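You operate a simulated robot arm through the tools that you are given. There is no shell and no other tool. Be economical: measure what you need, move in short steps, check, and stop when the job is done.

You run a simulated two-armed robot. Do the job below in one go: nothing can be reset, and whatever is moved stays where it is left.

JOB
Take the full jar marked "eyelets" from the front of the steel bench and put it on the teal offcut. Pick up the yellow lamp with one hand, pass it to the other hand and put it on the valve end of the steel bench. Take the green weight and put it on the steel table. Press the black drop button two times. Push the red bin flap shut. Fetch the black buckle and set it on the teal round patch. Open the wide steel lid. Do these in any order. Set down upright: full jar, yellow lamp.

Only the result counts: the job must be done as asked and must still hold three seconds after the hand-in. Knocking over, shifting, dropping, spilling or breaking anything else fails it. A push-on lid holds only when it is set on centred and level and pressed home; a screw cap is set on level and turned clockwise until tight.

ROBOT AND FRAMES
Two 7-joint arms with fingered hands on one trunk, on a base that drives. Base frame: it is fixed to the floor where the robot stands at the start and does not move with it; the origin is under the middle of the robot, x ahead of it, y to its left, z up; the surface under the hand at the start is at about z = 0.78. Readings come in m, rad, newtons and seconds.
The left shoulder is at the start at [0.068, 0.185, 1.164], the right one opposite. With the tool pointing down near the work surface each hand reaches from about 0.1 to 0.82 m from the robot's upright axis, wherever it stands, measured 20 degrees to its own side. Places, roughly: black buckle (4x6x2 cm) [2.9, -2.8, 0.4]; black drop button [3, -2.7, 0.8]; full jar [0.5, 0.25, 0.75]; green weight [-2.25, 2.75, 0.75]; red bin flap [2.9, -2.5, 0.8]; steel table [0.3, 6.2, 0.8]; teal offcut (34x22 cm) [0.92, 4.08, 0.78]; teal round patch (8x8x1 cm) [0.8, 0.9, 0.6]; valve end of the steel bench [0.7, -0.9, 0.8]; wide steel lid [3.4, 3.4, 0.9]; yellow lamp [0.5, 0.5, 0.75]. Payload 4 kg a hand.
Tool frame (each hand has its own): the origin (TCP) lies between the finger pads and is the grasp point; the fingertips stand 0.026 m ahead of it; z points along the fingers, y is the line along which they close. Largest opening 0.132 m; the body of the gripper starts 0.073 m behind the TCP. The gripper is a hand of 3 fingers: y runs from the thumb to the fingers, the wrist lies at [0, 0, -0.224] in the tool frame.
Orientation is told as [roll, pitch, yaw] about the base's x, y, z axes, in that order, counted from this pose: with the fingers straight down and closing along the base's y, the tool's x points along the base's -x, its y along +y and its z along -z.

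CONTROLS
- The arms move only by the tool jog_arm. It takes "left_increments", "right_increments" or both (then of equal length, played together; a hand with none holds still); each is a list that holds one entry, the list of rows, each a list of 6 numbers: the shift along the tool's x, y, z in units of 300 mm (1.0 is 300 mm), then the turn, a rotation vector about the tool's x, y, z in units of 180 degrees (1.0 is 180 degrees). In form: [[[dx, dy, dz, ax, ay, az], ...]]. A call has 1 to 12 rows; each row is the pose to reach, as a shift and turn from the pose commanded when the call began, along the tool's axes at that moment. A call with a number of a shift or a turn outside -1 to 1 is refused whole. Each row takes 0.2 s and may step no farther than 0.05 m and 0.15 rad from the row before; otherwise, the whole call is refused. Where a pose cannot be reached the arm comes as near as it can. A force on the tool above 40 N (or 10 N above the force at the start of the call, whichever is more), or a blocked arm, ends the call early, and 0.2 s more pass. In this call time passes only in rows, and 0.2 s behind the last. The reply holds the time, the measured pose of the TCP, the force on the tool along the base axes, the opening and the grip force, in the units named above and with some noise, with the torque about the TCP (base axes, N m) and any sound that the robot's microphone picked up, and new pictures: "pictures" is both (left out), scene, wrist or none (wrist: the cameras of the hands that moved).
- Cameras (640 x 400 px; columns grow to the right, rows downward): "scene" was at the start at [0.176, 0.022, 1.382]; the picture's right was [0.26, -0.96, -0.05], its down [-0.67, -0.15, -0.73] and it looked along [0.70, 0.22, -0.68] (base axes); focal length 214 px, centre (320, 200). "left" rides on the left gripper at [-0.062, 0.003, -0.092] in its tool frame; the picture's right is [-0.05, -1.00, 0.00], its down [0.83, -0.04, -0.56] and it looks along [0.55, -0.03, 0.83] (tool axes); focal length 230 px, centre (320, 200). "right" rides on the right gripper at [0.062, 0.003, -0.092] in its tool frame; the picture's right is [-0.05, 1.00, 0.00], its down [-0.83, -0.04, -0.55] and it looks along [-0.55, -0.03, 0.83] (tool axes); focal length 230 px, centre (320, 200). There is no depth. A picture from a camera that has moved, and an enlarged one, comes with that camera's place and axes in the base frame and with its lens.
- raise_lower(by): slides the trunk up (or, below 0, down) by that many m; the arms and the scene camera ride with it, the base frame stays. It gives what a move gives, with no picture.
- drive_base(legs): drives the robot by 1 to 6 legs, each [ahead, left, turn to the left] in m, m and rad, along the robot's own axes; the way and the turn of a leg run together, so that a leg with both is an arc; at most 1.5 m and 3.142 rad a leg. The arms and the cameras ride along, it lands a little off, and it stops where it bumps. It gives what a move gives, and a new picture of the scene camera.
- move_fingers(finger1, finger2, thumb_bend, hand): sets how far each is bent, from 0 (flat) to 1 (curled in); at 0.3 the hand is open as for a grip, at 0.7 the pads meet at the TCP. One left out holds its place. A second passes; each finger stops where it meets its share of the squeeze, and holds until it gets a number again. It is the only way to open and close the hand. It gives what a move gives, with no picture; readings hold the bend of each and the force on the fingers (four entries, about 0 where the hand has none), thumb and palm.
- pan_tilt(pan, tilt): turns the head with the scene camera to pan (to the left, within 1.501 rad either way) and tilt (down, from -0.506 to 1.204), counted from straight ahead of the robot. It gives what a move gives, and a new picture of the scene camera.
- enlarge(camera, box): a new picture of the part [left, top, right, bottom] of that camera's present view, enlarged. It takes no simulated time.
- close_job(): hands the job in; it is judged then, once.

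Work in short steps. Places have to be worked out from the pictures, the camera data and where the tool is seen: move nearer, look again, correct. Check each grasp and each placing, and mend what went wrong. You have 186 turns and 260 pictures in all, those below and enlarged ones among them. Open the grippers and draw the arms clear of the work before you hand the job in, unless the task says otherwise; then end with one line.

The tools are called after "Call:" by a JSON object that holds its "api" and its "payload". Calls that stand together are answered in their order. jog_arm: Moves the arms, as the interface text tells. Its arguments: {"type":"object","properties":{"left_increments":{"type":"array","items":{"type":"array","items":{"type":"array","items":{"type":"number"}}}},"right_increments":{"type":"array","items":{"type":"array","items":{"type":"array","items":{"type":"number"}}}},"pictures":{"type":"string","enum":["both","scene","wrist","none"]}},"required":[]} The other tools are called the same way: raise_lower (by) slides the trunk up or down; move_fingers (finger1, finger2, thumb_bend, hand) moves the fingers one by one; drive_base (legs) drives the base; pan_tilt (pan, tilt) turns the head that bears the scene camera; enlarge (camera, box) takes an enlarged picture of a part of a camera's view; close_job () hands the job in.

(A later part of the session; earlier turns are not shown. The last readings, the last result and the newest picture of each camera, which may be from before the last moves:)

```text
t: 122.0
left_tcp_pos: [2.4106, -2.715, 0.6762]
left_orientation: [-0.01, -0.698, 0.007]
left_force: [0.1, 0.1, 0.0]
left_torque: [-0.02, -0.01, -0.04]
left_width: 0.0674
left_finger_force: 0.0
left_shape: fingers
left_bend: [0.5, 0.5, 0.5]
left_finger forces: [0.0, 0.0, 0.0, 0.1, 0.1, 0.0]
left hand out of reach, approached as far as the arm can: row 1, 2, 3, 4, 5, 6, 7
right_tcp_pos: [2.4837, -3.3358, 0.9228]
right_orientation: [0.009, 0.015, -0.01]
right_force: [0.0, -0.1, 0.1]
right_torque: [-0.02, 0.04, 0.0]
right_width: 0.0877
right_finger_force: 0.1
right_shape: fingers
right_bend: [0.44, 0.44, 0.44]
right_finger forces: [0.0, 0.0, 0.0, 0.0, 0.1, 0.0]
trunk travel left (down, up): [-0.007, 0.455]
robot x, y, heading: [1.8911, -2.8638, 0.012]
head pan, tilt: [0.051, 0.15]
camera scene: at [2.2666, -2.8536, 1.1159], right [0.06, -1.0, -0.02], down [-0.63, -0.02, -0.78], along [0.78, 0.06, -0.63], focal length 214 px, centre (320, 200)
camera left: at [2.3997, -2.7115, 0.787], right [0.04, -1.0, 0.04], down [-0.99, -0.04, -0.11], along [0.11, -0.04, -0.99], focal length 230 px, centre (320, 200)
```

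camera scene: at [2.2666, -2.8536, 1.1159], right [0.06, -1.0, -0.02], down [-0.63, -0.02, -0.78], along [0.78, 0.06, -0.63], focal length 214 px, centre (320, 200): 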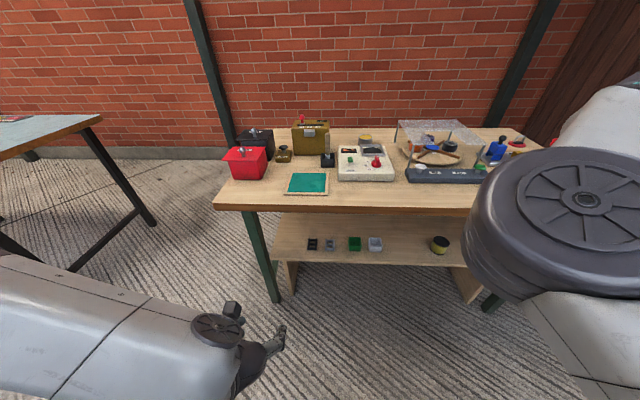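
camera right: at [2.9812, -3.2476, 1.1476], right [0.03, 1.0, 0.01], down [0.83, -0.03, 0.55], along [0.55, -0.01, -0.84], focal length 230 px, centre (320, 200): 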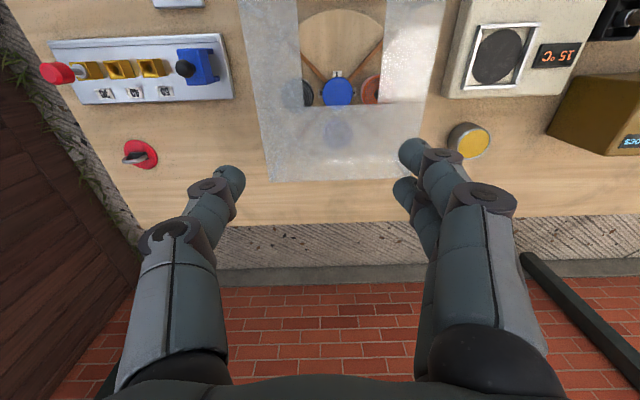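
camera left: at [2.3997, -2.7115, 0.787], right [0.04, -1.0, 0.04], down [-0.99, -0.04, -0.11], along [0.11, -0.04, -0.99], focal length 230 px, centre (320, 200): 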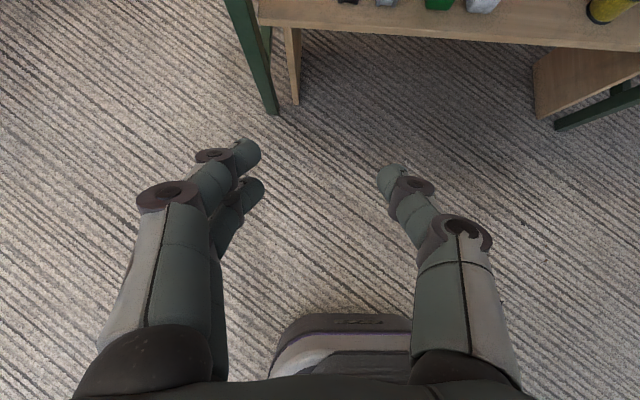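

Forearm comes from the left side at table height. I shift the base right 0.12 m (away from the table's left leg) and lower the hand in front of the shelf.

Call:
{"api": "drive_base", "payload": {"legs": [[0, -0.12, 0]]}}

Call:
{"api": "jog_arm", "payload": {"left_increments": [[[0.035, 0.036, 0.12, 0, 0.008, 0], [0.07, 0.072, 0.24, 0, 0.016, 0], [0.106, 0.108, 0.36, 0, 0.024, 0], [0.141, 0.145, 0.48, 0, 0.031, 0], [0.176, 0.181, 0.6, 0, 0.039, 0], [0.212, 0.217, 0.72, 0, 0.047, 0]]], "pictures": "both"}}

```text
t: 123.3
left_tcp_pos: [2.4108, -2.8385, 0.6812]
left_orientation: [-0.007, -0.701, 0.003]
left_force: [0.0, 0.6, 0.6]
left_torque: [0.05, 0.01, -0.01]
left_width: 0.0673
left_finger_force: 0.1
left_shape: fingers
left_bend: [0.5, 0.5, 0.5]
left_finger forces: [0.0, 0.0, 0.0, 0.0, 0.0, 0.0]
right_tcp_pos: [2.4824, -3.4606, 0.9239]
right_orientation: [0.01, 0.013, -0.012]
right_force: [0.0, -0.9, -0.5]
right_torque: [0.01, 0.0, 0.0]
right_width: 0.0883
right_finger_force: 0.1
right_shape: fingers
right_bend: [0.44, 0.44, 0.44]
right_finger forces: [0.0, 0.0, 0.0, 0.1, 0.0, 0.0]
trunk travel left (down, up): [-0.007, 0.455]
robot x, y, heading: [1.8902, -2.9884, 0.014]
head pan, tilt: [0.051, 0.15]
camera scene: at [2.2658, -2.978, 1.1177], right [0.06, -1.0, -0.03], down [-0.62, -0.02, -0.78], along [0.78, 0.06, -0.62], focal length 214 px, centre (320, 200)
```

scene: 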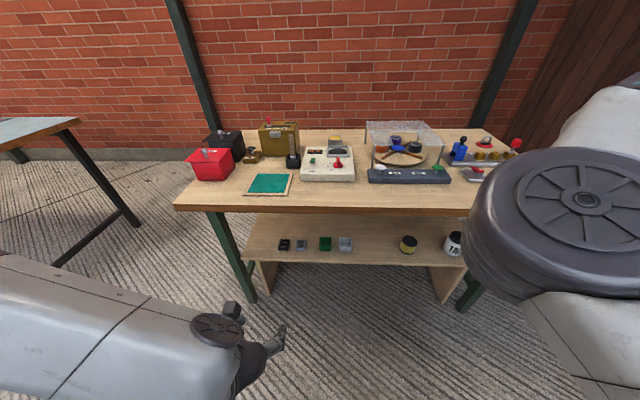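

```text
t: 124.7
left_tcp_pos: [2.5034, -2.775, 0.4715]
left_orientation: [-0.008, -0.552, 0.001]
left_force: [-0.4, -0.5, -0.1]
left_torque: [-0.01, 0.0, 0.02]
left_width: 0.0673
left_finger_force: 0.2
left_shape: fingers
left_bend: [0.5, 0.5, 0.5]
left_finger forces: [0.1, 0.1, 0.0, 0.0, 0.0, 0.1]
right_tcp_pos: [2.4819, -3.4614, 0.9242]
right_orientation: [0.009, 0.014, -0.018]
right_force: [-0.4, 0.0, -0.2]
right_torque: [-0.01, 0.02, -0.03]
right_width: 0.088
right_finger_force: 0.0
right_shape: fingers
right_bend: [0.44, 0.44, 0.44]
right_finger forces: [0.0, 0.0, 0.0, 0.1, 0.1, 0.0]
trunk travel left (down, up): [-0.007, 0.455]
robot x, y, heading: [1.8918, -2.9884, 0.014]
head pan, tilt: [0.051, 0.15]
camera scene: at [2.2664, -2.9763, 1.1173], right [0.06, -1.0, -0.03], down [-0.62, -0.02, -0.78], along [0.78, 0.06, -0.62], focal length 214 px, centre (320, 200)
camera left: at [2.5082, -2.7713, 0.5831], right [0.04, -1.0, 0.03], down [-1.0, -0.04, 0.04], along [-0.03, -0.04, -1.0], focal length 230 px, centre (320, 200)
```

scene: 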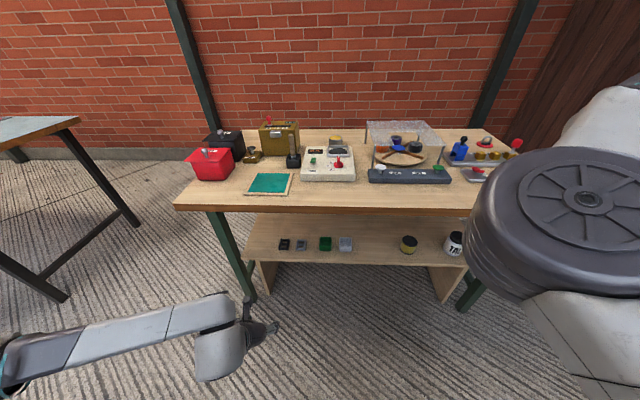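
left: 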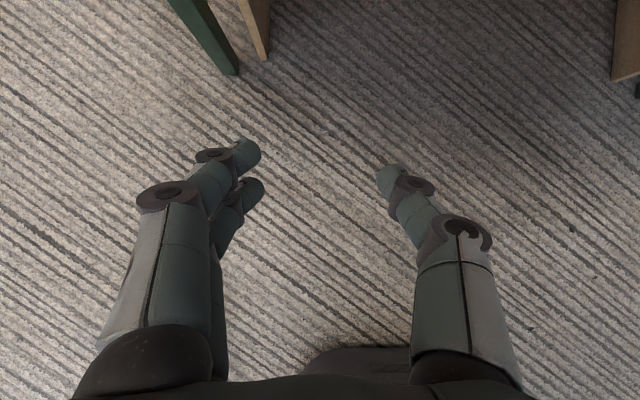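

I extend the arm forward to the shelf's edge, keeping the height.

Call:
{"api": "jog_arm", "payload": {"left_increments": [[[-0.123, 0.01, 0.076, 0, 0, 0], [-0.246, 0.015, 0.152, 0, 0, 0], [-0.37, 0.015, 0.227, 0, 0, 0], [-0.493, 0.015, 0.303, 0, 0, 0], [-0.616, 0.015, 0.379, 0, 0, 0]]], "pictures": "both"}}

```text
t: 125.9
left_tcp_pos: [2.7205, -2.7689, 0.4707]
left_orientation: [-0.007, -0.554, 0.002]
left_force: [-0.7, -0.4, -0.1]
left_torque: [0.0, -0.01, 0.0]
left_width: 0.0673
left_finger_force: 0.1
left_shape: fingers
left_bend: [0.5, 0.5, 0.5]
left_finger forces: [0.0, 0.0, 0.1, 0.1, 0.1, 0.0]
right_tcp_pos: [2.4814, -3.4616, 0.9236]
right_orientation: [0.011, 0.014, -0.017]
right_force: [0.1, -0.3, 0.4]
right_torque: [-0.01, 0.0, 0.0]
right_width: 0.088
right_finger_force: 0.1
right_shape: fingers
right_bend: [0.44, 0.44, 0.44]
right_finger forces: [0.2, 0.0, 0.1, 0.0, 0.0, 0.0]
trunk travel left (down, up): [-0.007, 0.455]
robot x, y, heading: [1.8925, -2.9835, 0.018]
head pan, tilt: [0.051, 0.15]
camera scene: at [2.2663, -2.9768, 1.1174], right [0.06, -1.0, -0.03], down [-0.62, -0.02, -0.78], along [0.78, 0.06, -0.62], focal length 214 px, centre (320, 200)
camera left: at [2.7253, -2.7662, 0.5817], right [0.04, -1.0, 0.03], down [-1.0, -0.04, 0.04], along [-0.04, -0.04, -1.0], focal length 230 px, centre (320, 200)
```

scene: 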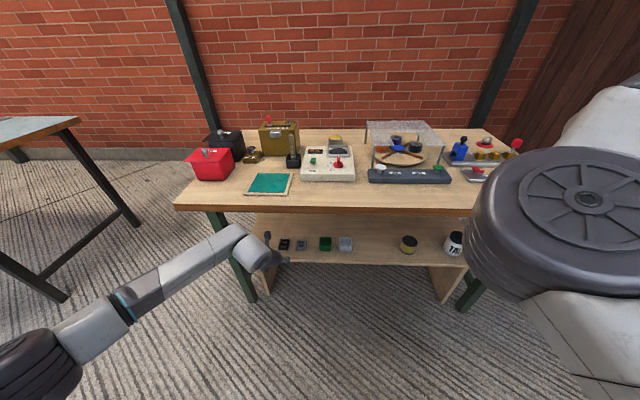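
left: 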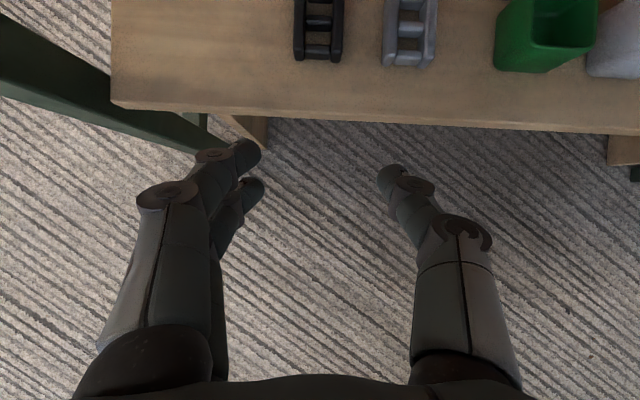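

Buckle centre is (2.864,-2.767). I move above it with a steeper hand (pitch -20°), fingers narrowed so as not to touch the grey one.

Call:
{"api": "move_fingers", "payload": {"hand": "left", "finger1": 0.52, "finger2": 0.52, "thumb_bend": 0.52}}

Call:
{"api": "jog_arm", "payload": {"left_increments": [[[-0.09, 0.002, 0.06, 0, 0.016, 0], [-0.18, 0.004, 0.13, 0, 0.032, 0], [-0.28, 0.006, 0.21, 0, 0.048, 0], [-0.374, 0.007, 0.308, 0, 0.0637, 0]]], "pictures": "both"}}

```text
t: 126.9
left_tcp_pos: [2.7191, -2.7687, 0.4711]
left_orientation: [-0.008, -0.554, 0.002]
left_force: [1.0, -0.1, 0.0]
left_torque: [-0.03, 0.01, -0.01]
left_width: 0.0618
left_finger_force: 0.1
left_shape: fingers
left_bend: [0.52, 0.52, 0.52]
left_finger forces: [0.0, 0.1, 0.0, 0.0, 0.0, 0.0]
right_tcp_pos: [2.4804, -3.4628, 0.9248]
right_orientation: [0.01, 0.013, -0.018]
right_force: [0.0, 0.2, 0.2]
right_torque: [0.01, 0.03, -0.05]
right_width: 0.0881
right_finger_force: 0.0
right_shape: fingers
right_bend: [0.44, 0.44, 0.44]
right_finger forces: [0.0, 0.1, 0.0, 0.1, 0.0, 0.0]
trunk travel left (down, up): [-0.007, 0.455]
robot x, y, heading: [1.8906, -2.9839, 0.012]
head pan, tilt: [0.051, 0.15]
```

```text
t: 128.1
left_tcp_pos: [2.7912, -2.7673, 0.432]
left_orientation: [-0.004, -0.319, 0.003]
left_force: [0.6, -0.2, 0.0]
left_torque: [-0.02, 0.02, 0.03]
left_width: 0.0616
left_finger_force: 0.0
left_shape: fingers
left_bend: [0.52, 0.52, 0.52]
left_finger forces: [0.0, 0.1, 0.0, 0.0, 0.0, 0.0]
left hand out of reach, approached as far as the arm can: row 3, 4
right_tcp_pos: [2.4862, -3.4638, 0.9215]
right_orientation: [0.007, 0.017, -0.024]
right_force: [-1.3, 0.4, 0.7]
right_torque: [-0.01, -0.05, 0.01]
right_width: 0.0881
right_finger_force: 0.0
right_shape: fingers
right_bend: [0.44, 0.44, 0.44]
right_finger forces: [0.0, 0.0, 0.1, 0.1, 0.0, 0.0]
trunk travel left (down, up): [-0.007, 0.455]
robot x, y, heading: [1.896, -2.9859, 0.009]
head pan, tilt: [0.051, 0.15]
stopped in row 4 (left hand): the arm was blocked; the commanded pose is now the measured one
camera scene: at [2.2749, -2.9761, 1.1155], right [0.05, -1.0, -0.02], down [-0.63, -0.02, -0.78], along [0.78, 0.06, -0.63], focal length 214 px, centre (320, 200)
camera left: at [2.822, -2.7644, 0.5395], right [0.05, -1.0, 0.02], down [-0.96, -0.04, 0.27], along [-0.27, -0.03, -0.96], focal length 230 px, centre (320, 200)
```

scene: 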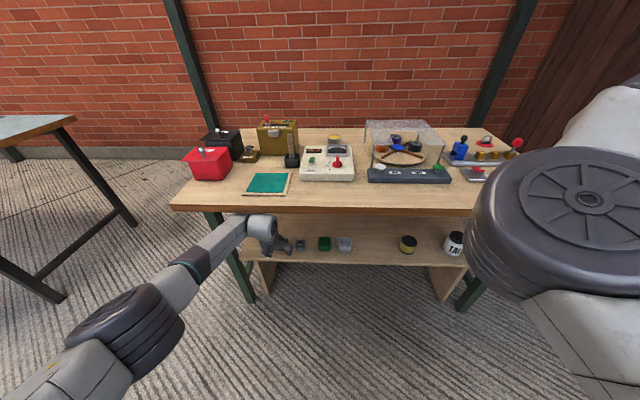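
left: 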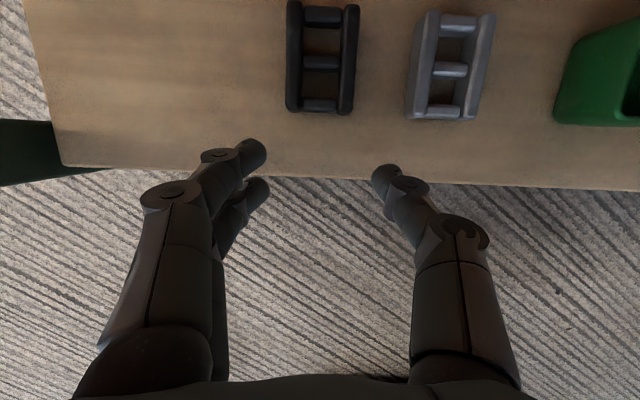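

Blocked at the reach limit or the table apron; I zoom in on the wrist.

Call:
{"api": "enlarge", "payload": {"camera": "scene", "box": [160, 160, 360, 285]}}

```text
3.20 times, centred on (260, 222) of scene
camera zoom: at [2.2749, -2.9761, 1.1155], right [0.05, -1.0, -0.02], down [-0.63, -0.02, -0.78], along [0.78, 0.06, -0.63], focal length 686 px, centre (512, 128)
```

zoom: 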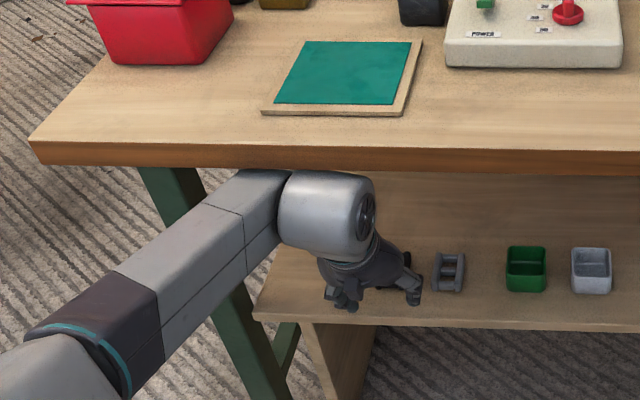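

Wrist is just below the apron with ~2 cm to spare, so it's a reach limit. I flatten the hand slightly (lowers the wrist) and drive the base ahead.

Call:
{"api": "jog_arm", "payload": {"left_increments": [[[0.02, 0, 0, 0, -0.02, 0], [0.03, 0, 0, 0, -0.038, 0], [0.04, 0, 0, 0, -0.0576, 0]]], "pictures": "none"}}

Call:
{"api": "drive_base", "payload": {"legs": [[0.06, 0, 0]]}}

Call:
{"api": "enlarge", "payload": {"camera": "left", "box": [160, 0, 480, 200]}}

```text
t: 128.9
left_tcp_pos: [2.7885, -2.7708, 0.4554]
left_orientation: [-0.008, -0.535, 0.001]
left_force: [-0.5, 0.2, -0.6]
left_torque: [-0.02, 0.0, 0.02]
left_width: 0.0609
left_finger_force: 0.0
left_shape: fingers
left_bend: [0.52, 0.52, 0.52]
left_finger forces: [0.0, 0.1, 0.1, 0.0, 0.0, 0.0]
right_tcp_pos: [2.4798, -3.4649, 0.9284]
right_orientation: [0.009, 0.007, -0.022]
right_force: [0.0, -0.1, 0.0]
right_torque: [0.02, -0.01, -0.01]
right_width: 0.0882
right_finger_force: 0.0
right_shape: fingers
right_bend: [0.44, 0.44, 0.44]
right_finger forces: [0.0, 0.0, 0.1, 0.0, 0.0, 0.0]
trunk travel left (down, up): [-0.007, 0.455]
robot x, y, heading: [1.8931, -2.985, 0.008]
head pan, tilt: [0.051, 0.15]
```

```text
t: 130.0
left_tcp_pos: [2.8329, -2.7641, 0.4298]
left_orientation: [0.001, -0.499, -0.005]
left_force: [0.7, 0.1, 0.7]
left_torque: [-0.02, 0.04, 0.01]
left_width: 0.0612
left_finger_force: 0.0
left_shape: fingers
left_bend: [0.52, 0.52, 0.52]
left_finger forces: [0.0, 0.1, 0.0, 0.1, 0.0, 0.0]
right_tcp_pos: [2.5437, -3.46, 0.9228]
right_orientation: [0.012, 0.017, -0.015]
right_force: [0.0, -0.2, 0.9]
right_torque: [0.0, -0.02, -0.01]
right_width: 0.088
right_finger_force: 0.1
right_shape: fingers
right_bend: [0.44, 0.44, 0.44]
right_finger forces: [0.1, 0.1, 0.0, 0.0, 0.1, 0.0]
trunk travel left (down, up): [-0.007, 0.455]
robot x, y, heading: [1.9511, -2.982, 0.017]
head pan, tilt: [0.051, 0.15]
stopped in leg 1: the robot was blocked; the commanded pose is now the measured one
camera scene: at [2.3283, -2.9745, 1.1179], right [0.06, -1.0, -0.02], down [-0.62, -0.02, -0.78], along [0.78, 0.06, -0.62], focal length 214 px, centre (320, 200)
```

scene: 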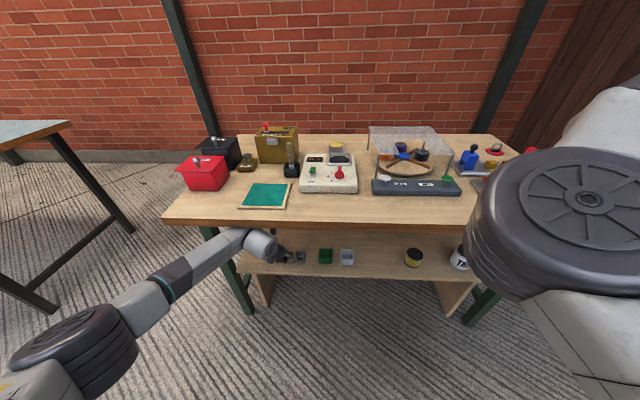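

```text
2.00 times, centred on (320, 100) of left
camera zoom: at [2.8441, -2.7615, 0.5417], right [0.04, -1.0, 0.02], down [-1.0, -0.04, 0.09], along [-0.09, -0.03, -1.0], focal length 460 px, centre (320, 400)
```

zoom: 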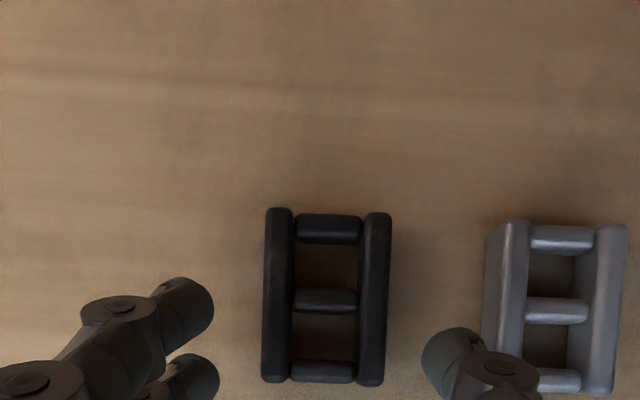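

Fingers straddle the buckle laterally; TCP is 3 cm short and ~2 cm high. Move in the last bit.

Call:
{"api": "jog_arm", "payload": {"left_increments": [[[-0.045, -0.005, 0.025, 0, 0, 0], [-0.091, -0.01, 0.049, 0, 0, 0], [-0.077, -0.01, 0.074, 0, 0, 0], [-0.063, -0.01, 0.099, 0, 0, 0]]], "pictures": "wrist"}}

```text
t: 131.2
left_tcp_pos: [2.8541, -2.7714, 0.4126]
left_orientation: [-0.007, -0.5, -0.005]
left_force: [-5.3, 1.2, 39.3]
left_torque: [1.79, -0.67, -0.05]
left_width: 0.0612
left_finger_force: 22.4
left_shape: fingers
left_bend: [0.52, 0.57, 0.52]
left_finger forces: [0.2, 45.2, 0.0, 0.1, 0.0, 0.0]
right_tcp_pos: [2.5391, -3.4582, 0.9262]
right_orientation: [0.011, 0.011, -0.013]
right_force: [0.8, -0.4, 0.4]
right_torque: [-0.06, 0.0, -0.02]
right_width: 0.0881
right_finger_force: 0.1
right_shape: fingers
right_bend: [0.44, 0.44, 0.44]
right_finger forces: [0.0, 0.1, 0.0, 0.0, 0.1, 0.1]
trunk travel left (down, up): [-0.007, 0.455]
robot x, y, heading: [1.9467, -2.9849, 0.02]
head pan, tilt: [0.051, 0.15]
stopped in row 4 (left hand): the arm was blocked; the commanded pose is now the measured one
camera left: at [2.8649, -2.7682, 0.5244], right [0.03, -1.0, 0.03], down [-1.0, -0.03, 0.09], along [-0.09, -0.03, -1.0], focal length 230 px, centre (320, 200)
```

left: 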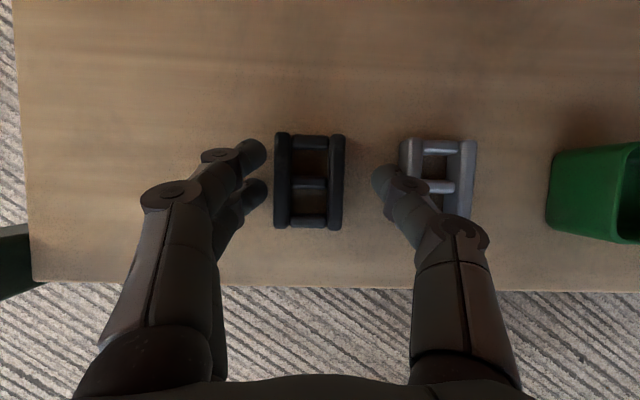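

The lower finger touches the shelf, so the height is right. I lift 6 mm, shift 5 mm left to centre, and close.

Call:
{"api": "jog_arm", "payload": {"left_increments": [[[-0.0096, 0, -0.0176, 0, 0, 0], [-0.0096, 0.016, -0.0176, 0, 0, 0]]], "pictures": "none"}}

Call:
{"api": "move_fingers", "payload": {"hand": "left", "finger1": 0.75, "finger2": 0.75, "thumb_bend": 0.75}}

Call:
{"api": "enlarge", "payload": {"camera": "left", "box": [160, 80, 480, 280]}}

```text
t: 131.4
left_tcp_pos: [2.862, -2.7719, 0.4105]
left_orientation: [-0.01, -0.502, -0.009]
left_force: [-2.2, 6.1, 60.3]
left_torque: [2.62, 0.16, 0.08]
left_width: 0.061
left_finger_force: 30.2
left_shape: fingers
left_bend: [0.52, 0.72, 0.52]
left_finger forces: [0.0, 60.0, 0.0, 0.0, 0.0, 0.1]
right_tcp_pos: [2.5448, -3.4575, 0.9158]
right_orientation: [0.013, 0.023, -0.012]
right_force: [-0.4, 0.6, -0.7]
right_torque: [0.0, 0.02, -0.01]
right_width: 0.088
right_finger_force: 0.0
right_shape: fingers
right_bend: [0.44, 0.44, 0.44]
right_finger forces: [0.0, 0.0, 0.0, 0.0, 0.0, 0.0]
trunk travel left (down, up): [-0.007, 0.455]
robot x, y, heading: [1.9548, -2.9843, 0.014]
head pan, tilt: [0.051, 0.15]
stopped in row 1 (left hand): the force on the tool passed its limit at 76 N (the readings are from after the stop); the commanded pose is now the measured one
```

```text
t: 132.4
left_tcp_pos: [2.8574, -2.7733, 0.4125]
left_orientation: [-0.009, -0.501, -0.007]
left_force: [0.3, -0.1, 0.0]
left_torque: [0.0, 0.03, -0.02]
left_width: 0.0369
left_finger_force: 23.3
left_shape: fingers
left_bend: [0.64, 0.71, 0.62]
left_finger forces: [10.4, 12.8, 0.1, 0.0, 23.2, 0.1]
right_tcp_pos: [2.543, -3.4581, 0.9211]
right_orientation: [0.016, 0.018, -0.01]
right_force: [0.5, 0.3, -0.8]
right_torque: [-0.03, 0.02, 0.01]
right_width: 0.088
right_finger_force: 0.1
right_shape: fingers
right_bend: [0.44, 0.44, 0.44]
right_finger forces: [0.0, 0.1, 0.0, 0.0, 0.0, 0.0]
trunk travel left (down, up): [-0.007, 0.455]
robot x, y, heading: [1.9519, -2.9814, 0.022]
head pan, tilt: [0.051, 0.15]
```

```text
2.00 times, centred on (320, 180) of left
camera zoom: at [2.8681, -2.7693, 0.523], right [0.03, -1.0, 0.03], down [-1.0, -0.03, 0.09], along [-0.09, -0.04, -1.0], focal length 460 px, centre (320, 240)
```

zoom: 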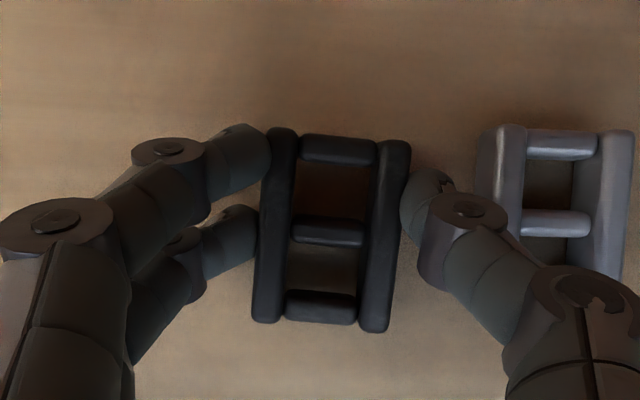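

Buckle is gripped (23 N). I lift it about 1.2 cm, check, then back the base out.

Call:
{"api": "jog_arm", "payload": {"left_increments": [[[-0.01, 0.008, -0.018, 0, 0, 0], [-0.019, 0.01, -0.035, 0, 0, 0]]], "pictures": "wrist"}}

```text
t: 133.0
left_tcp_pos: [2.8518, -2.77, 0.4099]
left_orientation: [-0.008, -0.486, -0.011]
left_force: [3.7, 1.3, 15.6]
left_torque: [0.29, -0.05, -0.08]
left_width: 0.0368
left_finger_force: 31.1
left_shape: fingers
left_bend: [0.64, 0.72, 0.63]
left_finger forces: [9.8, 28.6, 0.0, 0.1, 24.1, 0.1]
right_tcp_pos: [2.546, -3.4568, 0.9186]
right_orientation: [0.011, 0.023, -0.01]
right_force: [0.0, -0.7, 0.7]
right_torque: [0.02, 0.0, 0.0]
right_width: 0.0883
right_finger_force: 0.0
right_shape: fingers
right_bend: [0.44, 0.44, 0.44]
right_finger forces: [0.0, 0.1, 0.1, 0.0, 0.0, 0.0]
trunk travel left (down, up): [-0.007, 0.455]
robot x, y, heading: [1.9536, -2.9831, 0.021]
head pan, tilt: [0.051, 0.15]
camera left: at [2.8639, -2.7671, 0.5206], right [0.03, -1.0, 0.03], down [-0.99, -0.03, 0.1], along [-0.1, -0.04, -0.99], focal length 230 px, centre (320, 200)
```

left: 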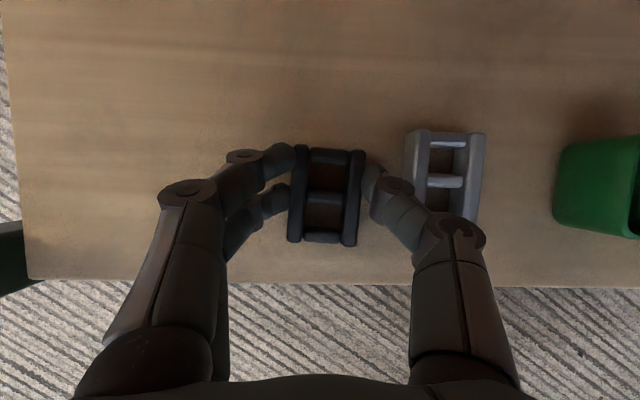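

The arm pressed down instead (it's at its limit), so I back the base out gently 4 cm first.

Call:
{"api": "drive_base", "payload": {"legs": [[-0.04, 0, 0]]}}

Call:
{"api": "enlarge", "payload": {"camera": "left", "box": [0, 0, 640, 400]}}

```text
t: 133.9
left_tcp_pos: [2.8211, -2.7698, 0.4325]
left_orientation: [-0.011, -0.509, -0.007]
left_force: [0.0, 0.4, 0.1]
left_torque: [-0.01, 0.01, -0.04]
left_width: 0.037
left_finger_force: 22.4
left_shape: fingers
left_bend: [0.64, 0.71, 0.63]
left_finger forces: [10.7, 11.9, 0.0, 0.1, 22.5, 0.0]
right_tcp_pos: [2.5018, -3.4585, 0.9235]
right_orientation: [0.014, 0.016, -0.011]
right_force: [1.1, -0.4, -0.6]
right_torque: [0.02, 0.01, 0.0]
right_width: 0.0881
right_finger_force: 0.1
right_shape: fingers
right_bend: [0.44, 0.44, 0.44]
right_finger forces: [0.0, 0.1, 0.0, 0.0, 0.0, 0.0]
trunk travel left (down, up): [-0.007, 0.455]
robot x, y, heading: [1.9054, -2.9818, 0.024]
head pan, tilt: [0.051, 0.15]
camera scene: at [2.283, -2.9737, 1.1185], right [0.06, -1.0, -0.03], down [-0.62, -0.02, -0.78], along [0.78, 0.07, -0.62], focal length 214 px, centre (320, 200)
```

scene: 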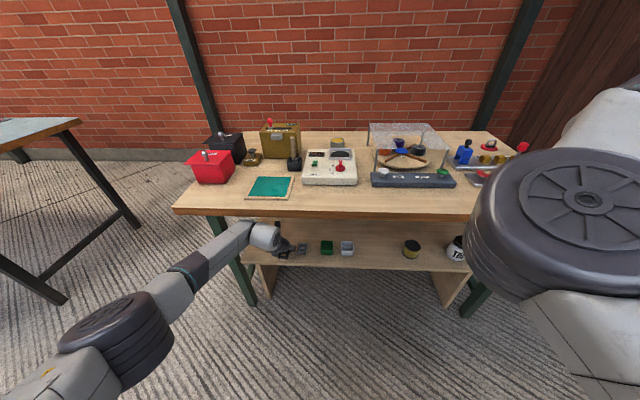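

```text
1.00 times, centred on (320, 200) of left (not enlarged: the box is as wide or as high as the picture)
camera zoom: at [2.8303, -2.7674, 0.5425], right [0.03, -1.0, 0.03], down [-1.0, -0.03, 0.08], along [-0.08, -0.04, -1.0], focal length 230 px, centre (320, 200)
```

zoom: 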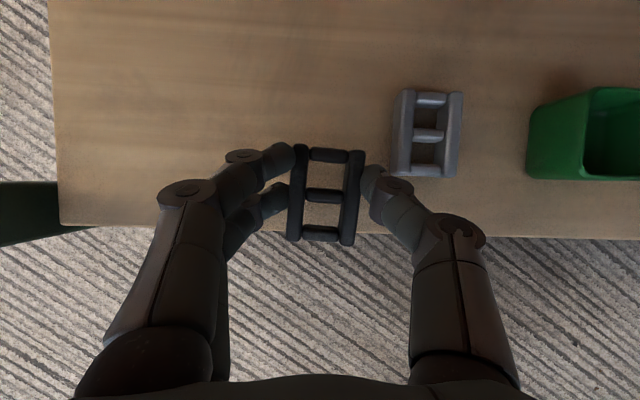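

Free and lifted; the grey buckle is untouched. Backing the base 0.45 m out.

Call:
{"api": "drive_base", "payload": {"legs": [[-0.45, 0, 0]]}}

Call:
{"api": "jog_arm", "payload": {"left_increments": [[[0, 0, -0.1, 0, 0, 0], [0, 0, -0.2, 0, 0, 0], [0, 0, -0.33, 0, 0, 0]]], "pictures": "wrist"}}

```text
t: 136.6
left_tcp_pos: [2.3691, -2.781, 0.4295]
left_orientation: [-0.01, -0.507, -0.008]
left_force: [-0.1, 0.3, -0.2]
left_torque: [0.02, -0.01, 0.0]
left_width: 0.0368
left_finger_force: 22.7
left_shape: fingers
left_bend: [0.64, 0.71, 0.63]
left_finger forces: [10.7, 11.9, 0.1, 0.0, 22.6, 0.1]
right_tcp_pos: [2.0498, -3.4686, 0.9223]
right_orientation: [0.015, 0.017, -0.014]
right_force: [0.3, 0.6, 1.1]
right_torque: [0.01, -0.01, 0.0]
right_width: 0.0882
right_finger_force: 0.2
right_shape: fingers
right_bend: [0.44, 0.44, 0.44]
right_finger forces: [0.0, 0.0, 0.0, 0.0, 0.0, 0.1]
trunk travel left (down, up): [-0.007, 0.455]
robot x, y, heading: [1.4542, -2.9914, 0.017]
head pan, tilt: [0.051, 0.15]
camera scene: at [1.8316, -2.9835, 1.1178], right [0.06, -1.0, -0.03], down [-0.62, -0.02, -0.78], along [0.78, 0.06, -0.62], focal length 214 px, centre (320, 200)
```

scene: 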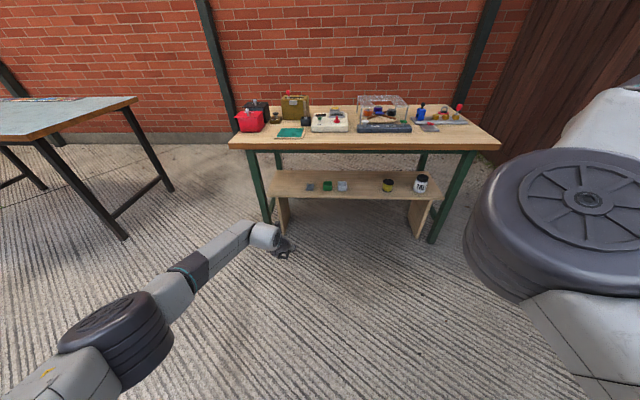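

```text
t: 137.4
left_tcp_pos: [2.3206, -2.7786, 0.5185]
left_orientation: [-0.009, -0.508, -0.011]
left_force: [-0.3, 0.3, -0.6]
left_torque: [0.0, 0.0, 0.02]
left_width: 0.0368
left_finger_force: 22.3
left_shape: fingers
left_bend: [0.64, 0.71, 0.63]
left_finger forces: [10.7, 11.9, 0.0, 0.1, 22.6, 0.0]
right_tcp_pos: [2.0492, -3.4685, 0.9225]
right_orientation: [0.015, 0.015, -0.013]
right_force: [0.1, -0.2, 0.4]
right_torque: [0.04, 0.02, 0.0]
right_width: 0.0881
right_finger_force: 0.1
right_shape: fingers
right_bend: [0.44, 0.44, 0.44]
right_finger forces: [0.0, 0.0, 0.1, 0.0, 0.1, 0.0]
trunk travel left (down, up): [-0.007, 0.455]
robot x, y, heading: [1.459, -2.9942, 0.015]
head pan, tilt: [0.051, 0.15]
camera left: at [2.3298, -2.7764, 0.6294], right [0.03, -1.0, 0.03], down [-1.0, -0.03, 0.08], along [-0.08, -0.04, -1.0], focal length 230 px, centre (320, 200)
```

left: 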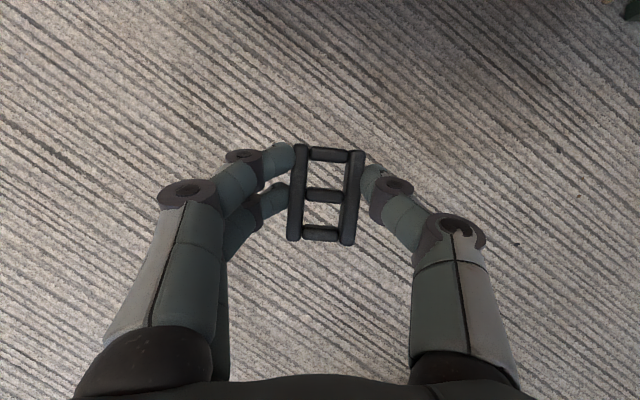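

Buckle is secure and the table is undisturbed. The patch is best reached from behind the bench, so I raise the trunk and drive along the corridor behind it (x≈1.5) toward +y.

Call:
{"api": "raise_lower", "payload": {"by": 0.28}}

Call:
{"api": "drive_base", "payload": {"legs": [[0, 0, 1.556], [1.45, 0, 0], [1.2, 0, 0]]}}

Call:
{"api": "pan_tilt", "payload": {"pan": 0.4, "tilt": 0.4}}

```text
t: 140.3
left_tcp_pos: [2.3304, -2.7806, 0.9516]
left_orientation: [-0.003, -0.68, -0.011]
left_force: [1.3, -0.3, -0.6]
left_torque: [0.03, -0.02, 0.0]
left_width: 0.0367
left_finger_force: 23.0
left_shape: fingers
left_bend: [0.65, 0.71, 0.63]
left_finger forces: [10.8, 11.8, 0.0, 0.1, 22.6, 0.1]
right_tcp_pos: [2.0483, -3.469, 1.2011]
right_orientation: [0.013, 0.018, -0.014]
right_force: [-0.2, 0.2, -0.4]
right_torque: [0.03, 0.0, 0.01]
right_width: 0.0877
right_finger_force: 0.1
right_shape: fingers
right_bend: [0.44, 0.44, 0.44]
right_finger forces: [0.0, 0.1, 0.1, 0.0, 0.1, 0.0]
trunk travel left (down, up): [-0.287, 0.175]
robot x, y, heading: [1.4575, -2.9943, 0.018]
head pan, tilt: [0.051, 0.15]
```

```text
t: 157.1
left_tcp_pos: [1.274, 0.5501, 0.952]
left_orientation: [-0.006, -0.681, 1.529]
left_force: [0.4, -0.4, -0.5]
left_torque: [0.02, 0.04, -0.01]
left_width: 0.0365
left_finger_force: 23.2
left_shape: fingers
left_bend: [0.65, 0.71, 0.63]
left_finger forces: [10.6, 11.8, 0.1, 0.0, 22.5, 0.0]
right_tcp_pos: [1.9524, 0.2503, 1.2025]
right_orientation: [0.014, 0.017, 1.526]
right_force: [0.3, 0.2, 0.1]
right_torque: [0.02, -0.03, -0.03]
right_width: 0.0882
right_finger_force: 0.1
right_shape: fingers
right_bend: [0.44, 0.44, 0.44]
right_finger forces: [0.1, 0.0, 0.1, 0.1, 0.0, 0.0]
trunk travel left (down, up): [-0.287, 0.175]
robot x, y, heading: [1.4619, -0.3301, 1.56]
head pan, tilt: [0.051, 0.15]
camera scene: at [1.4604, -0.1975, 1.5237], right [1.0, 0.04, 0.0], down [0.01, -0.23, -0.97], along [-0.04, 0.97, -0.23], focal length 214 px, centre (320, 200)
```

scene: 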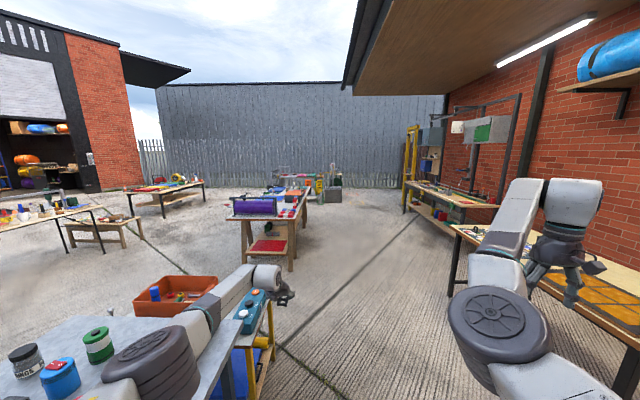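

```text
t: 157.9
left_tcp_pos: [1.273, 0.5498, 0.9514]
left_orientation: [-0.004, -0.682, 1.529]
left_force: [0.2, 0.4, -0.1]
left_torque: [-0.01, 0.02, 0.02]
left_width: 0.0367
left_finger_force: 22.9
left_shape: fingers
left_bend: [0.65, 0.71, 0.63]
left_finger forces: [10.6, 11.8, 0.0, 0.1, 22.5, 0.0]
right_tcp_pos: [1.9546, 0.2507, 1.2007]
right_orientation: [0.014, 0.017, 1.526]
right_force: [0.0, -0.3, 0.5]
right_torque: [0.02, -0.01, 0.0]
right_width: 0.0882
right_finger_force: 0.1
right_shape: fingers
right_bend: [0.44, 0.44, 0.44]
right_finger forces: [0.1, 0.1, 0.0, 0.1, 0.0, 0.0]
trunk travel left (down, up): [-0.287, 0.175]
robot x, y, heading: [1.4625, -0.3247, 1.559]
head pan, tilt: [0.4, 0.4]
camera scene: at [1.429, -0.206, 1.5011], right [0.93, 0.38, -0.03], down [0.15, -0.43, -0.89], along [-0.35, 0.82, -0.46], focal length 214 px, centre (320, 200)
```

scene: 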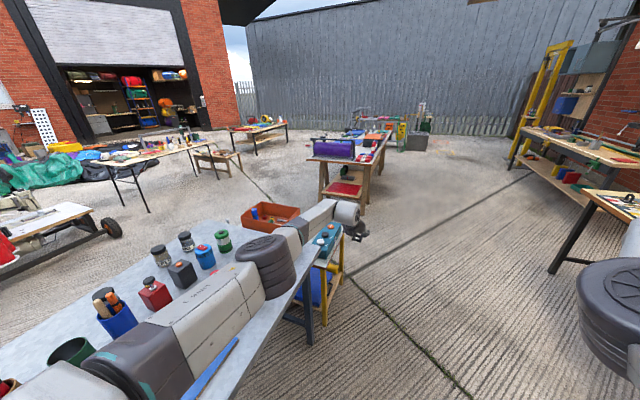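

The left elbow passed close over the bench's rear edge; I check the bench's objects for disturbance.

Call:
{"api": "pan_tilt", "payload": {"pan": 1.3, "tilt": 0.7}}

Call:
{"api": "pan_tilt", "payload": {"pan": 1.5, "tilt": 0.35}}

```text
t: 159.1
left_tcp_pos: [1.2739, 0.5505, 0.951]
left_orientation: [-0.004, -0.679, 1.53]
left_force: [0.0, 0.6, -0.3]
left_torque: [-0.01, -0.03, 0.0]
left_width: 0.0365
left_finger_force: 22.5
left_shape: fingers
left_bend: [0.65, 0.71, 0.63]
left_finger forces: [10.7, 11.8, 0.0, 0.1, 22.6, 0.0]
right_tcp_pos: [1.9545, 0.2498, 1.2016]
right_orientation: [0.016, 0.019, 1.528]
right_force: [0.6, 0.7, 0.6]
right_torque: [0.0, 0.01, -0.01]
right_width: 0.0882
right_finger_force: 0.0
right_shape: fingers
right_bend: [0.44, 0.44, 0.44]
right_finger forces: [0.0, 0.0, 0.1, 0.0, 0.1, 0.1]
trunk travel left (down, up): [-0.287, 0.175]
robot x, y, heading: [1.4619, -0.3248, 1.561]
head pan, tilt: [1.3, 0.7]
camera scene: at [1.3824, -0.2701, 1.4793], right [0.28, 0.96, -0.08], down [0.62, -0.24, -0.75], along [-0.74, 0.16, -0.66], focal length 214 px, centre (320, 200)
```

scene: 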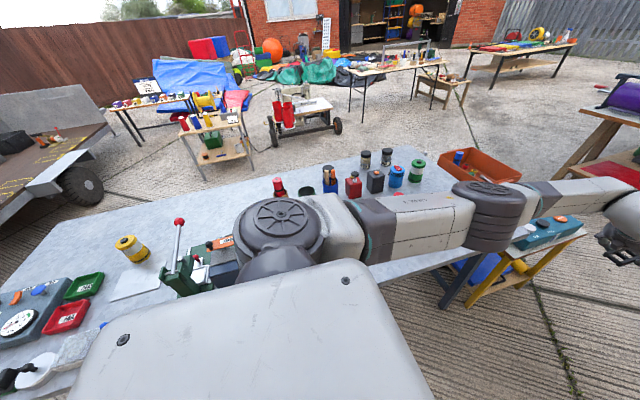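

```text
t: 159.9
left_tcp_pos: [1.2739, 0.5518, 0.9512]
left_orientation: [-0.004, -0.68, 1.529]
left_force: [-0.4, 1.1, 0.0]
left_torque: [0.0, -0.03, -0.01]
left_width: 0.0364
left_finger_force: 22.5
left_shape: fingers
left_bend: [0.65, 0.71, 0.63]
left_finger forces: [10.8, 11.8, 0.0, 0.0, 22.5, 0.1]
right_tcp_pos: [1.9538, 0.2504, 1.2015]
right_orientation: [0.012, 0.018, 1.527]
right_force: [-1.2, 0.4, 0.6]
right_torque: [0.01, 0.02, 0.01]
right_width: 0.088
right_finger_force: 0.0
right_shape: fingers
right_bend: [0.44, 0.44, 0.44]
right_finger forces: [0.1, 0.0, 0.0, 0.1, 0.0, 0.2]
trunk travel left (down, up): [-0.287, 0.175]
robot x, y, heading: [1.4622, -0.3296, 1.559]
head pan, tilt: [1.499, 0.351]
camera scene: at [1.3713, -0.2834, 1.5118], right [0.08, 0.99, -0.08], down [0.34, -0.1, -0.93], along [-0.94, 0.05, -0.35], focal length 214 px, centre (320, 200)
```

scene: 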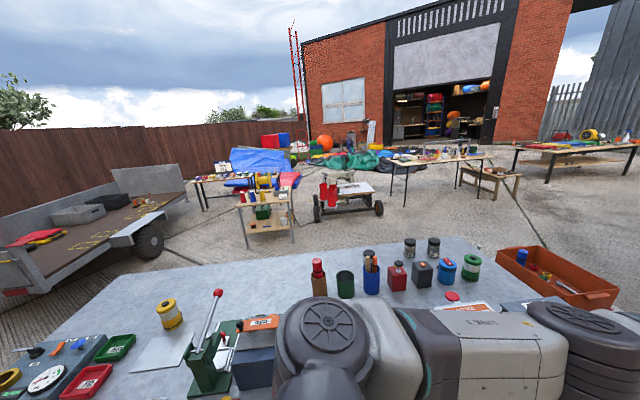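

Everything on the bench is intact. I continue past the bench end, then turn to face the patch diagonally.

Call:
{"api": "drive_base", "payload": {"legs": [[1.5, -0.05, 0], [0.08, 0, 0], [0, 0, 2.28]]}}

Call:
{"api": "pan_tilt", "payload": {"pan": 0.0, "tilt": 0.75}}

```text
refused: leg 1 is longer than a leg can be; nothing moved
```

```text
t: 161.5
left_tcp_pos: [1.2748, 0.5502, 0.9528]
left_orientation: [-0.003, -0.679, 1.528]
left_force: [0.0, -0.2, -0.5]
left_torque: [-0.07, 0.01, 0.01]
left_width: 0.0366
left_finger_force: 22.7
left_shape: fingers
left_bend: [0.65, 0.71, 0.63]
left_finger forces: [10.7, 11.7, 0.1, 0.0, 22.6, 0.1]
right_tcp_pos: [1.9542, 0.2501, 1.2014]
right_orientation: [0.014, 0.018, 1.527]
right_force: [0.1, -0.2, 0.0]
right_torque: [0.0, 0.01, -0.02]
right_width: 0.0881
right_finger_force: 0.1
right_shape: fingers
right_bend: [0.44, 0.44, 0.44]
right_finger forces: [0.0, 0.1, 0.0, 0.0, 0.1, 0.0]
trunk travel left (down, up): [-0.287, 0.175]
robot x, y, heading: [1.4595, -0.3286, 1.562]
head pan, tilt: [0.0, 0.75]
camera scene: at [1.4649, -0.2114, 1.4703], right [1.0, -0.01, 0.0], down [-0.01, -0.74, -0.67], along [0.01, 0.67, -0.74], focal length 214 px, centre (320, 200)
```

scene: 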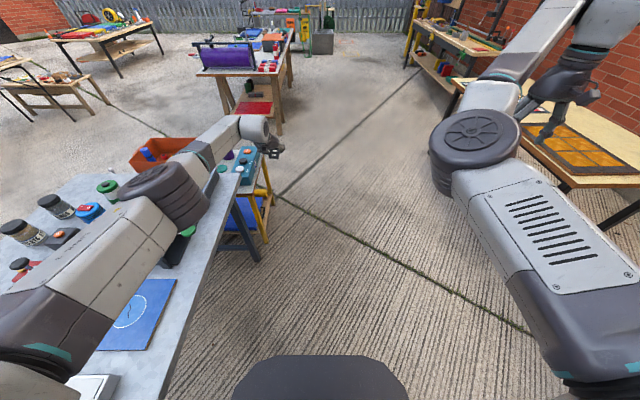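

Call:
{"api": "drive_base", "payload": {"legs": [[0.3, -0.1, 0], [1.28, 0, 0], [0, 0, 2.28]]}}

Call:
{"api": "enlarge", "payload": {"camera": "left", "box": [0, 0, 640, 400]}}

```text
t: 175.1
left_tcp_pos: [1.0348, 0.5664, 0.9516]
left_orientation: [-0.005, -0.682, -2.501]
left_force: [0.0, 1.1, -0.5]
left_torque: [0.05, -0.02, -0.01]
left_width: 0.036
left_finger_force: 22.3
left_shape: fingers
left_bend: [0.65, 0.71, 0.63]
left_finger forces: [10.5, 11.7, 0.0, 0.1, 22.3, 0.1]
right_tcp_pos: [0.8414, 1.2831, 1.2013]
right_orientation: [0.014, 0.017, -2.502]
right_force: [-0.5, 0.0, 0.3]
right_torque: [0.01, -0.04, -0.03]
right_width: 0.0884
right_finger_force: 0.0
right_shape: fingers
right_bend: [0.44, 0.44, 0.44]
right_finger forces: [0.0, 0.1, 0.1, 0.0, 0.0, 0.1]
trunk travel left (down, up): [-0.287, 0.175]
robot x, y, heading: [1.6026, 1.266, -2.469]
head pan, tilt: [0.0, 0.75]
camera scene: at [1.5095, 1.19, 1.4702], right [-0.62, 0.78, 0.0], down [0.58, 0.46, -0.67], along [-0.53, -0.42, -0.74], focal length 214 px, centre (320, 200)
```

scene: 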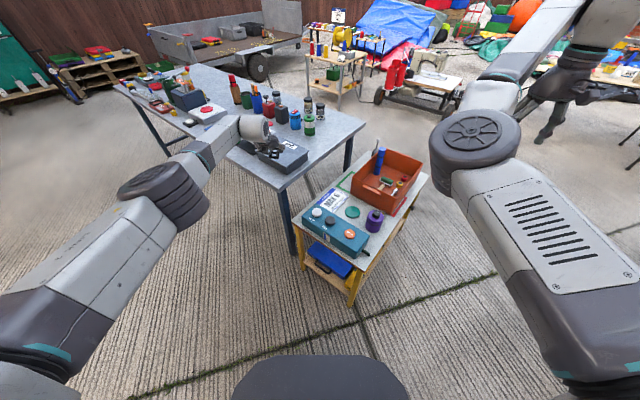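

```text
1.00 times, centred on (320, 200) of left (not enlarged: the box is as wide or as high as the picture)
camera zoom: at [1.0474, 0.5685, 1.0626], right [-0.63, 0.78, 0.04], down [0.77, 0.63, -0.09], along [-0.09, -0.03, -1.0], focal length 230 px, centre (320, 200)
```

zoom: 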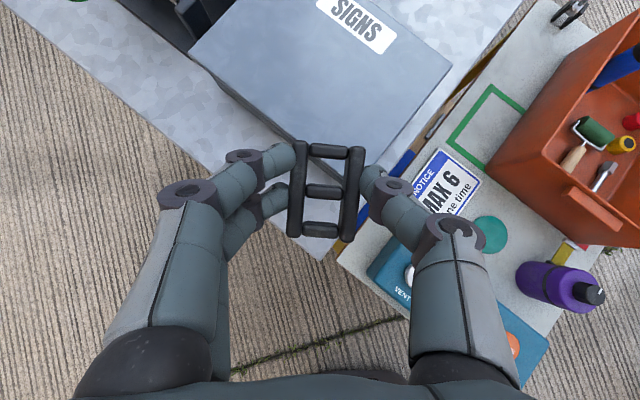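

The patch is at about (0.838,0.875,0.6). I draw the left hand in (levelling the buckle to its grasp pitch) before moving the base closer.

Call:
{"api": "jog_arm", "payload": {"left_increments": [[[0.096, -0.043, -0.078, 0, 0.008, 0], [0.192, -0.086, -0.156, 0, 0.016, 0], [0.289, -0.129, -0.234, 0, 0.025, 0], [0.385, -0.171, -0.311, 0, 0.033, 0], [0.481, -0.214, -0.389, 0, 0.041, 0], [0.578, -0.257, -0.467, 0, 0.049, 0], [0.674, -0.3, -0.545, 0, 0.0573, 0]]], "pictures": "none"}}

Call:
{"api": "drive_base", "payload": {"legs": [[0, -0.27, 0], [0.2, 0, 0]]}}

Call:
{"api": "enlarge", "payload": {"camera": "left", "box": [0, 0, 640, 400]}}

```text
t: 176.7
left_tcp_pos: [1.1917, 0.7934, 0.952]
left_orientation: [-0.002, -0.499, -2.503]
left_force: [-0.4, 0.2, -0.2]
left_torque: [0.0, 0.01, -0.04]
left_width: 0.0363
left_finger_force: 22.4
left_shape: fingers
left_bend: [0.65, 0.71, 0.63]
left_finger forces: [10.7, 11.7, 0.0, 0.0, 22.4, 0.0]
right_tcp_pos: [0.8421, 1.2841, 1.2019]
right_orientation: [0.013, 0.016, -2.504]
right_force: [0.4, 0.1, -0.2]
right_torque: [-0.04, -0.01, 0.02]
right_width: 0.0879
right_finger_force: 0.0
right_shape: fingers
right_bend: [0.44, 0.44, 0.44]
right_finger forces: [0.0, 0.1, 0.0, 0.0, 0.0, 0.0]
trunk travel left (down, up): [-0.287, 0.175]
robot x, y, heading: [1.6018, 1.2653, -2.469]
head pan, tilt: [0.0, 0.75]
```

```text
t: 179.8
left_tcp_pos: [0.8632, 0.8803, 0.9514]
left_orientation: [-0.004, -0.502, -2.508]
left_force: [0.2, 0.2, 0.1]
left_torque: [0.0, -0.01, 0.01]
left_width: 0.0362
left_finger_force: 22.4
left_shape: fingers
left_bend: [0.65, 0.71, 0.63]
left_finger forces: [10.8, 11.7, 0.0, 0.0, 22.4, 0.1]
right_tcp_pos: [0.5164, 1.3731, 1.2015]
right_orientation: [0.013, 0.016, -2.51]
right_force: [0.3, 0.3, 0.2]
right_torque: [0.02, 0.0, 0.04]
right_width: 0.088
right_finger_force: 0.0
right_shape: fingers
right_bend: [0.44, 0.44, 0.44]
right_finger forces: [0.0, 0.1, 0.1, 0.1, 0.0, 0.0]
trunk travel left (down, up): [-0.287, 0.175]
robot x, y, heading: [1.2743, 1.3448, -2.476]
head pan, tilt: [0.0, 0.75]
camera scene: at [1.1851, 1.2752, 1.4704], right [-0.62, 0.79, 0.0], down [0.58, 0.45, -0.67], along [-0.53, -0.42, -0.74], focal length 214 px, centre (320, 200)
```

scene: 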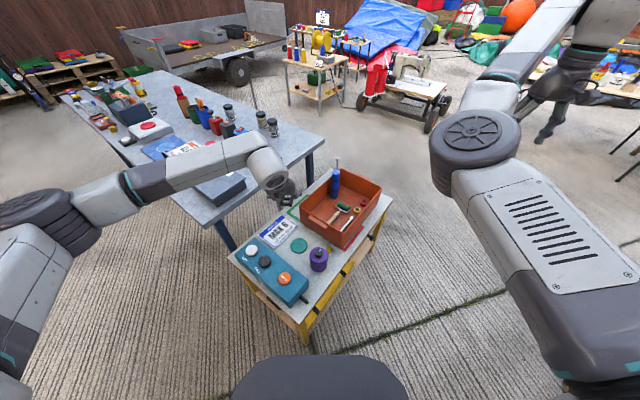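

```text
1.00 times, centred on (320, 200) of left (not enlarged: the box is as wide or as high as the picture)
camera zoom: at [0.8586, 0.8705, 1.0632], right [-0.63, 0.78, 0.03], down [0.78, 0.62, 0.09], along [0.05, 0.08, -1.0], focal length 230 px, centre (320, 200)
```

zoom: 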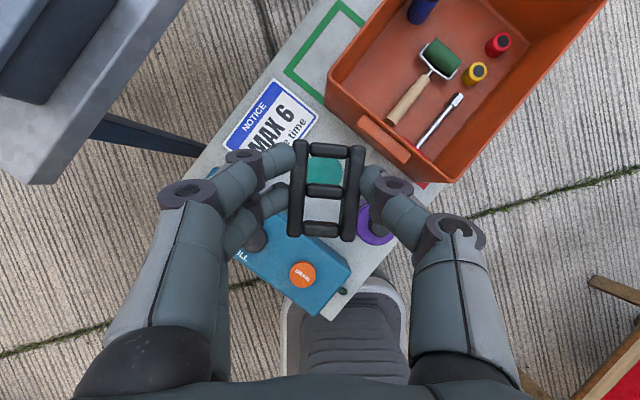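

Excellent alignment already. I zoom the scene to judge clearance to the teal control box next to the patch.

Call:
{"api": "enlarge", "payload": {"camera": "scene", "box": [220, 160, 380, 320]}}

```text
2.50 times, centred on (300, 240) of scene
camera zoom: at [1.1851, 1.2752, 1.4704], right [-0.62, 0.79, 0.0], down [0.58, 0.45, -0.67], along [-0.53, -0.42, -0.74], focal length 536 px, centre (370, 100)
```

zoom: 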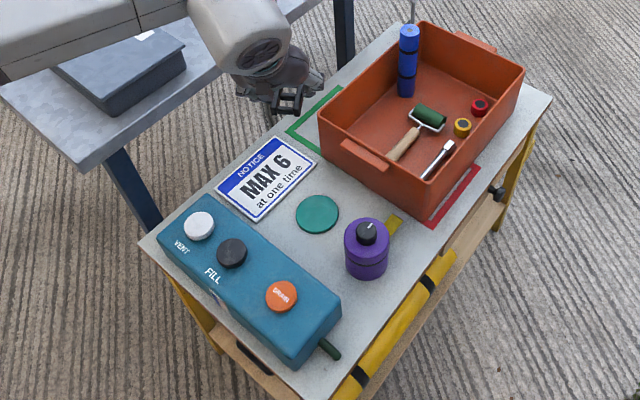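

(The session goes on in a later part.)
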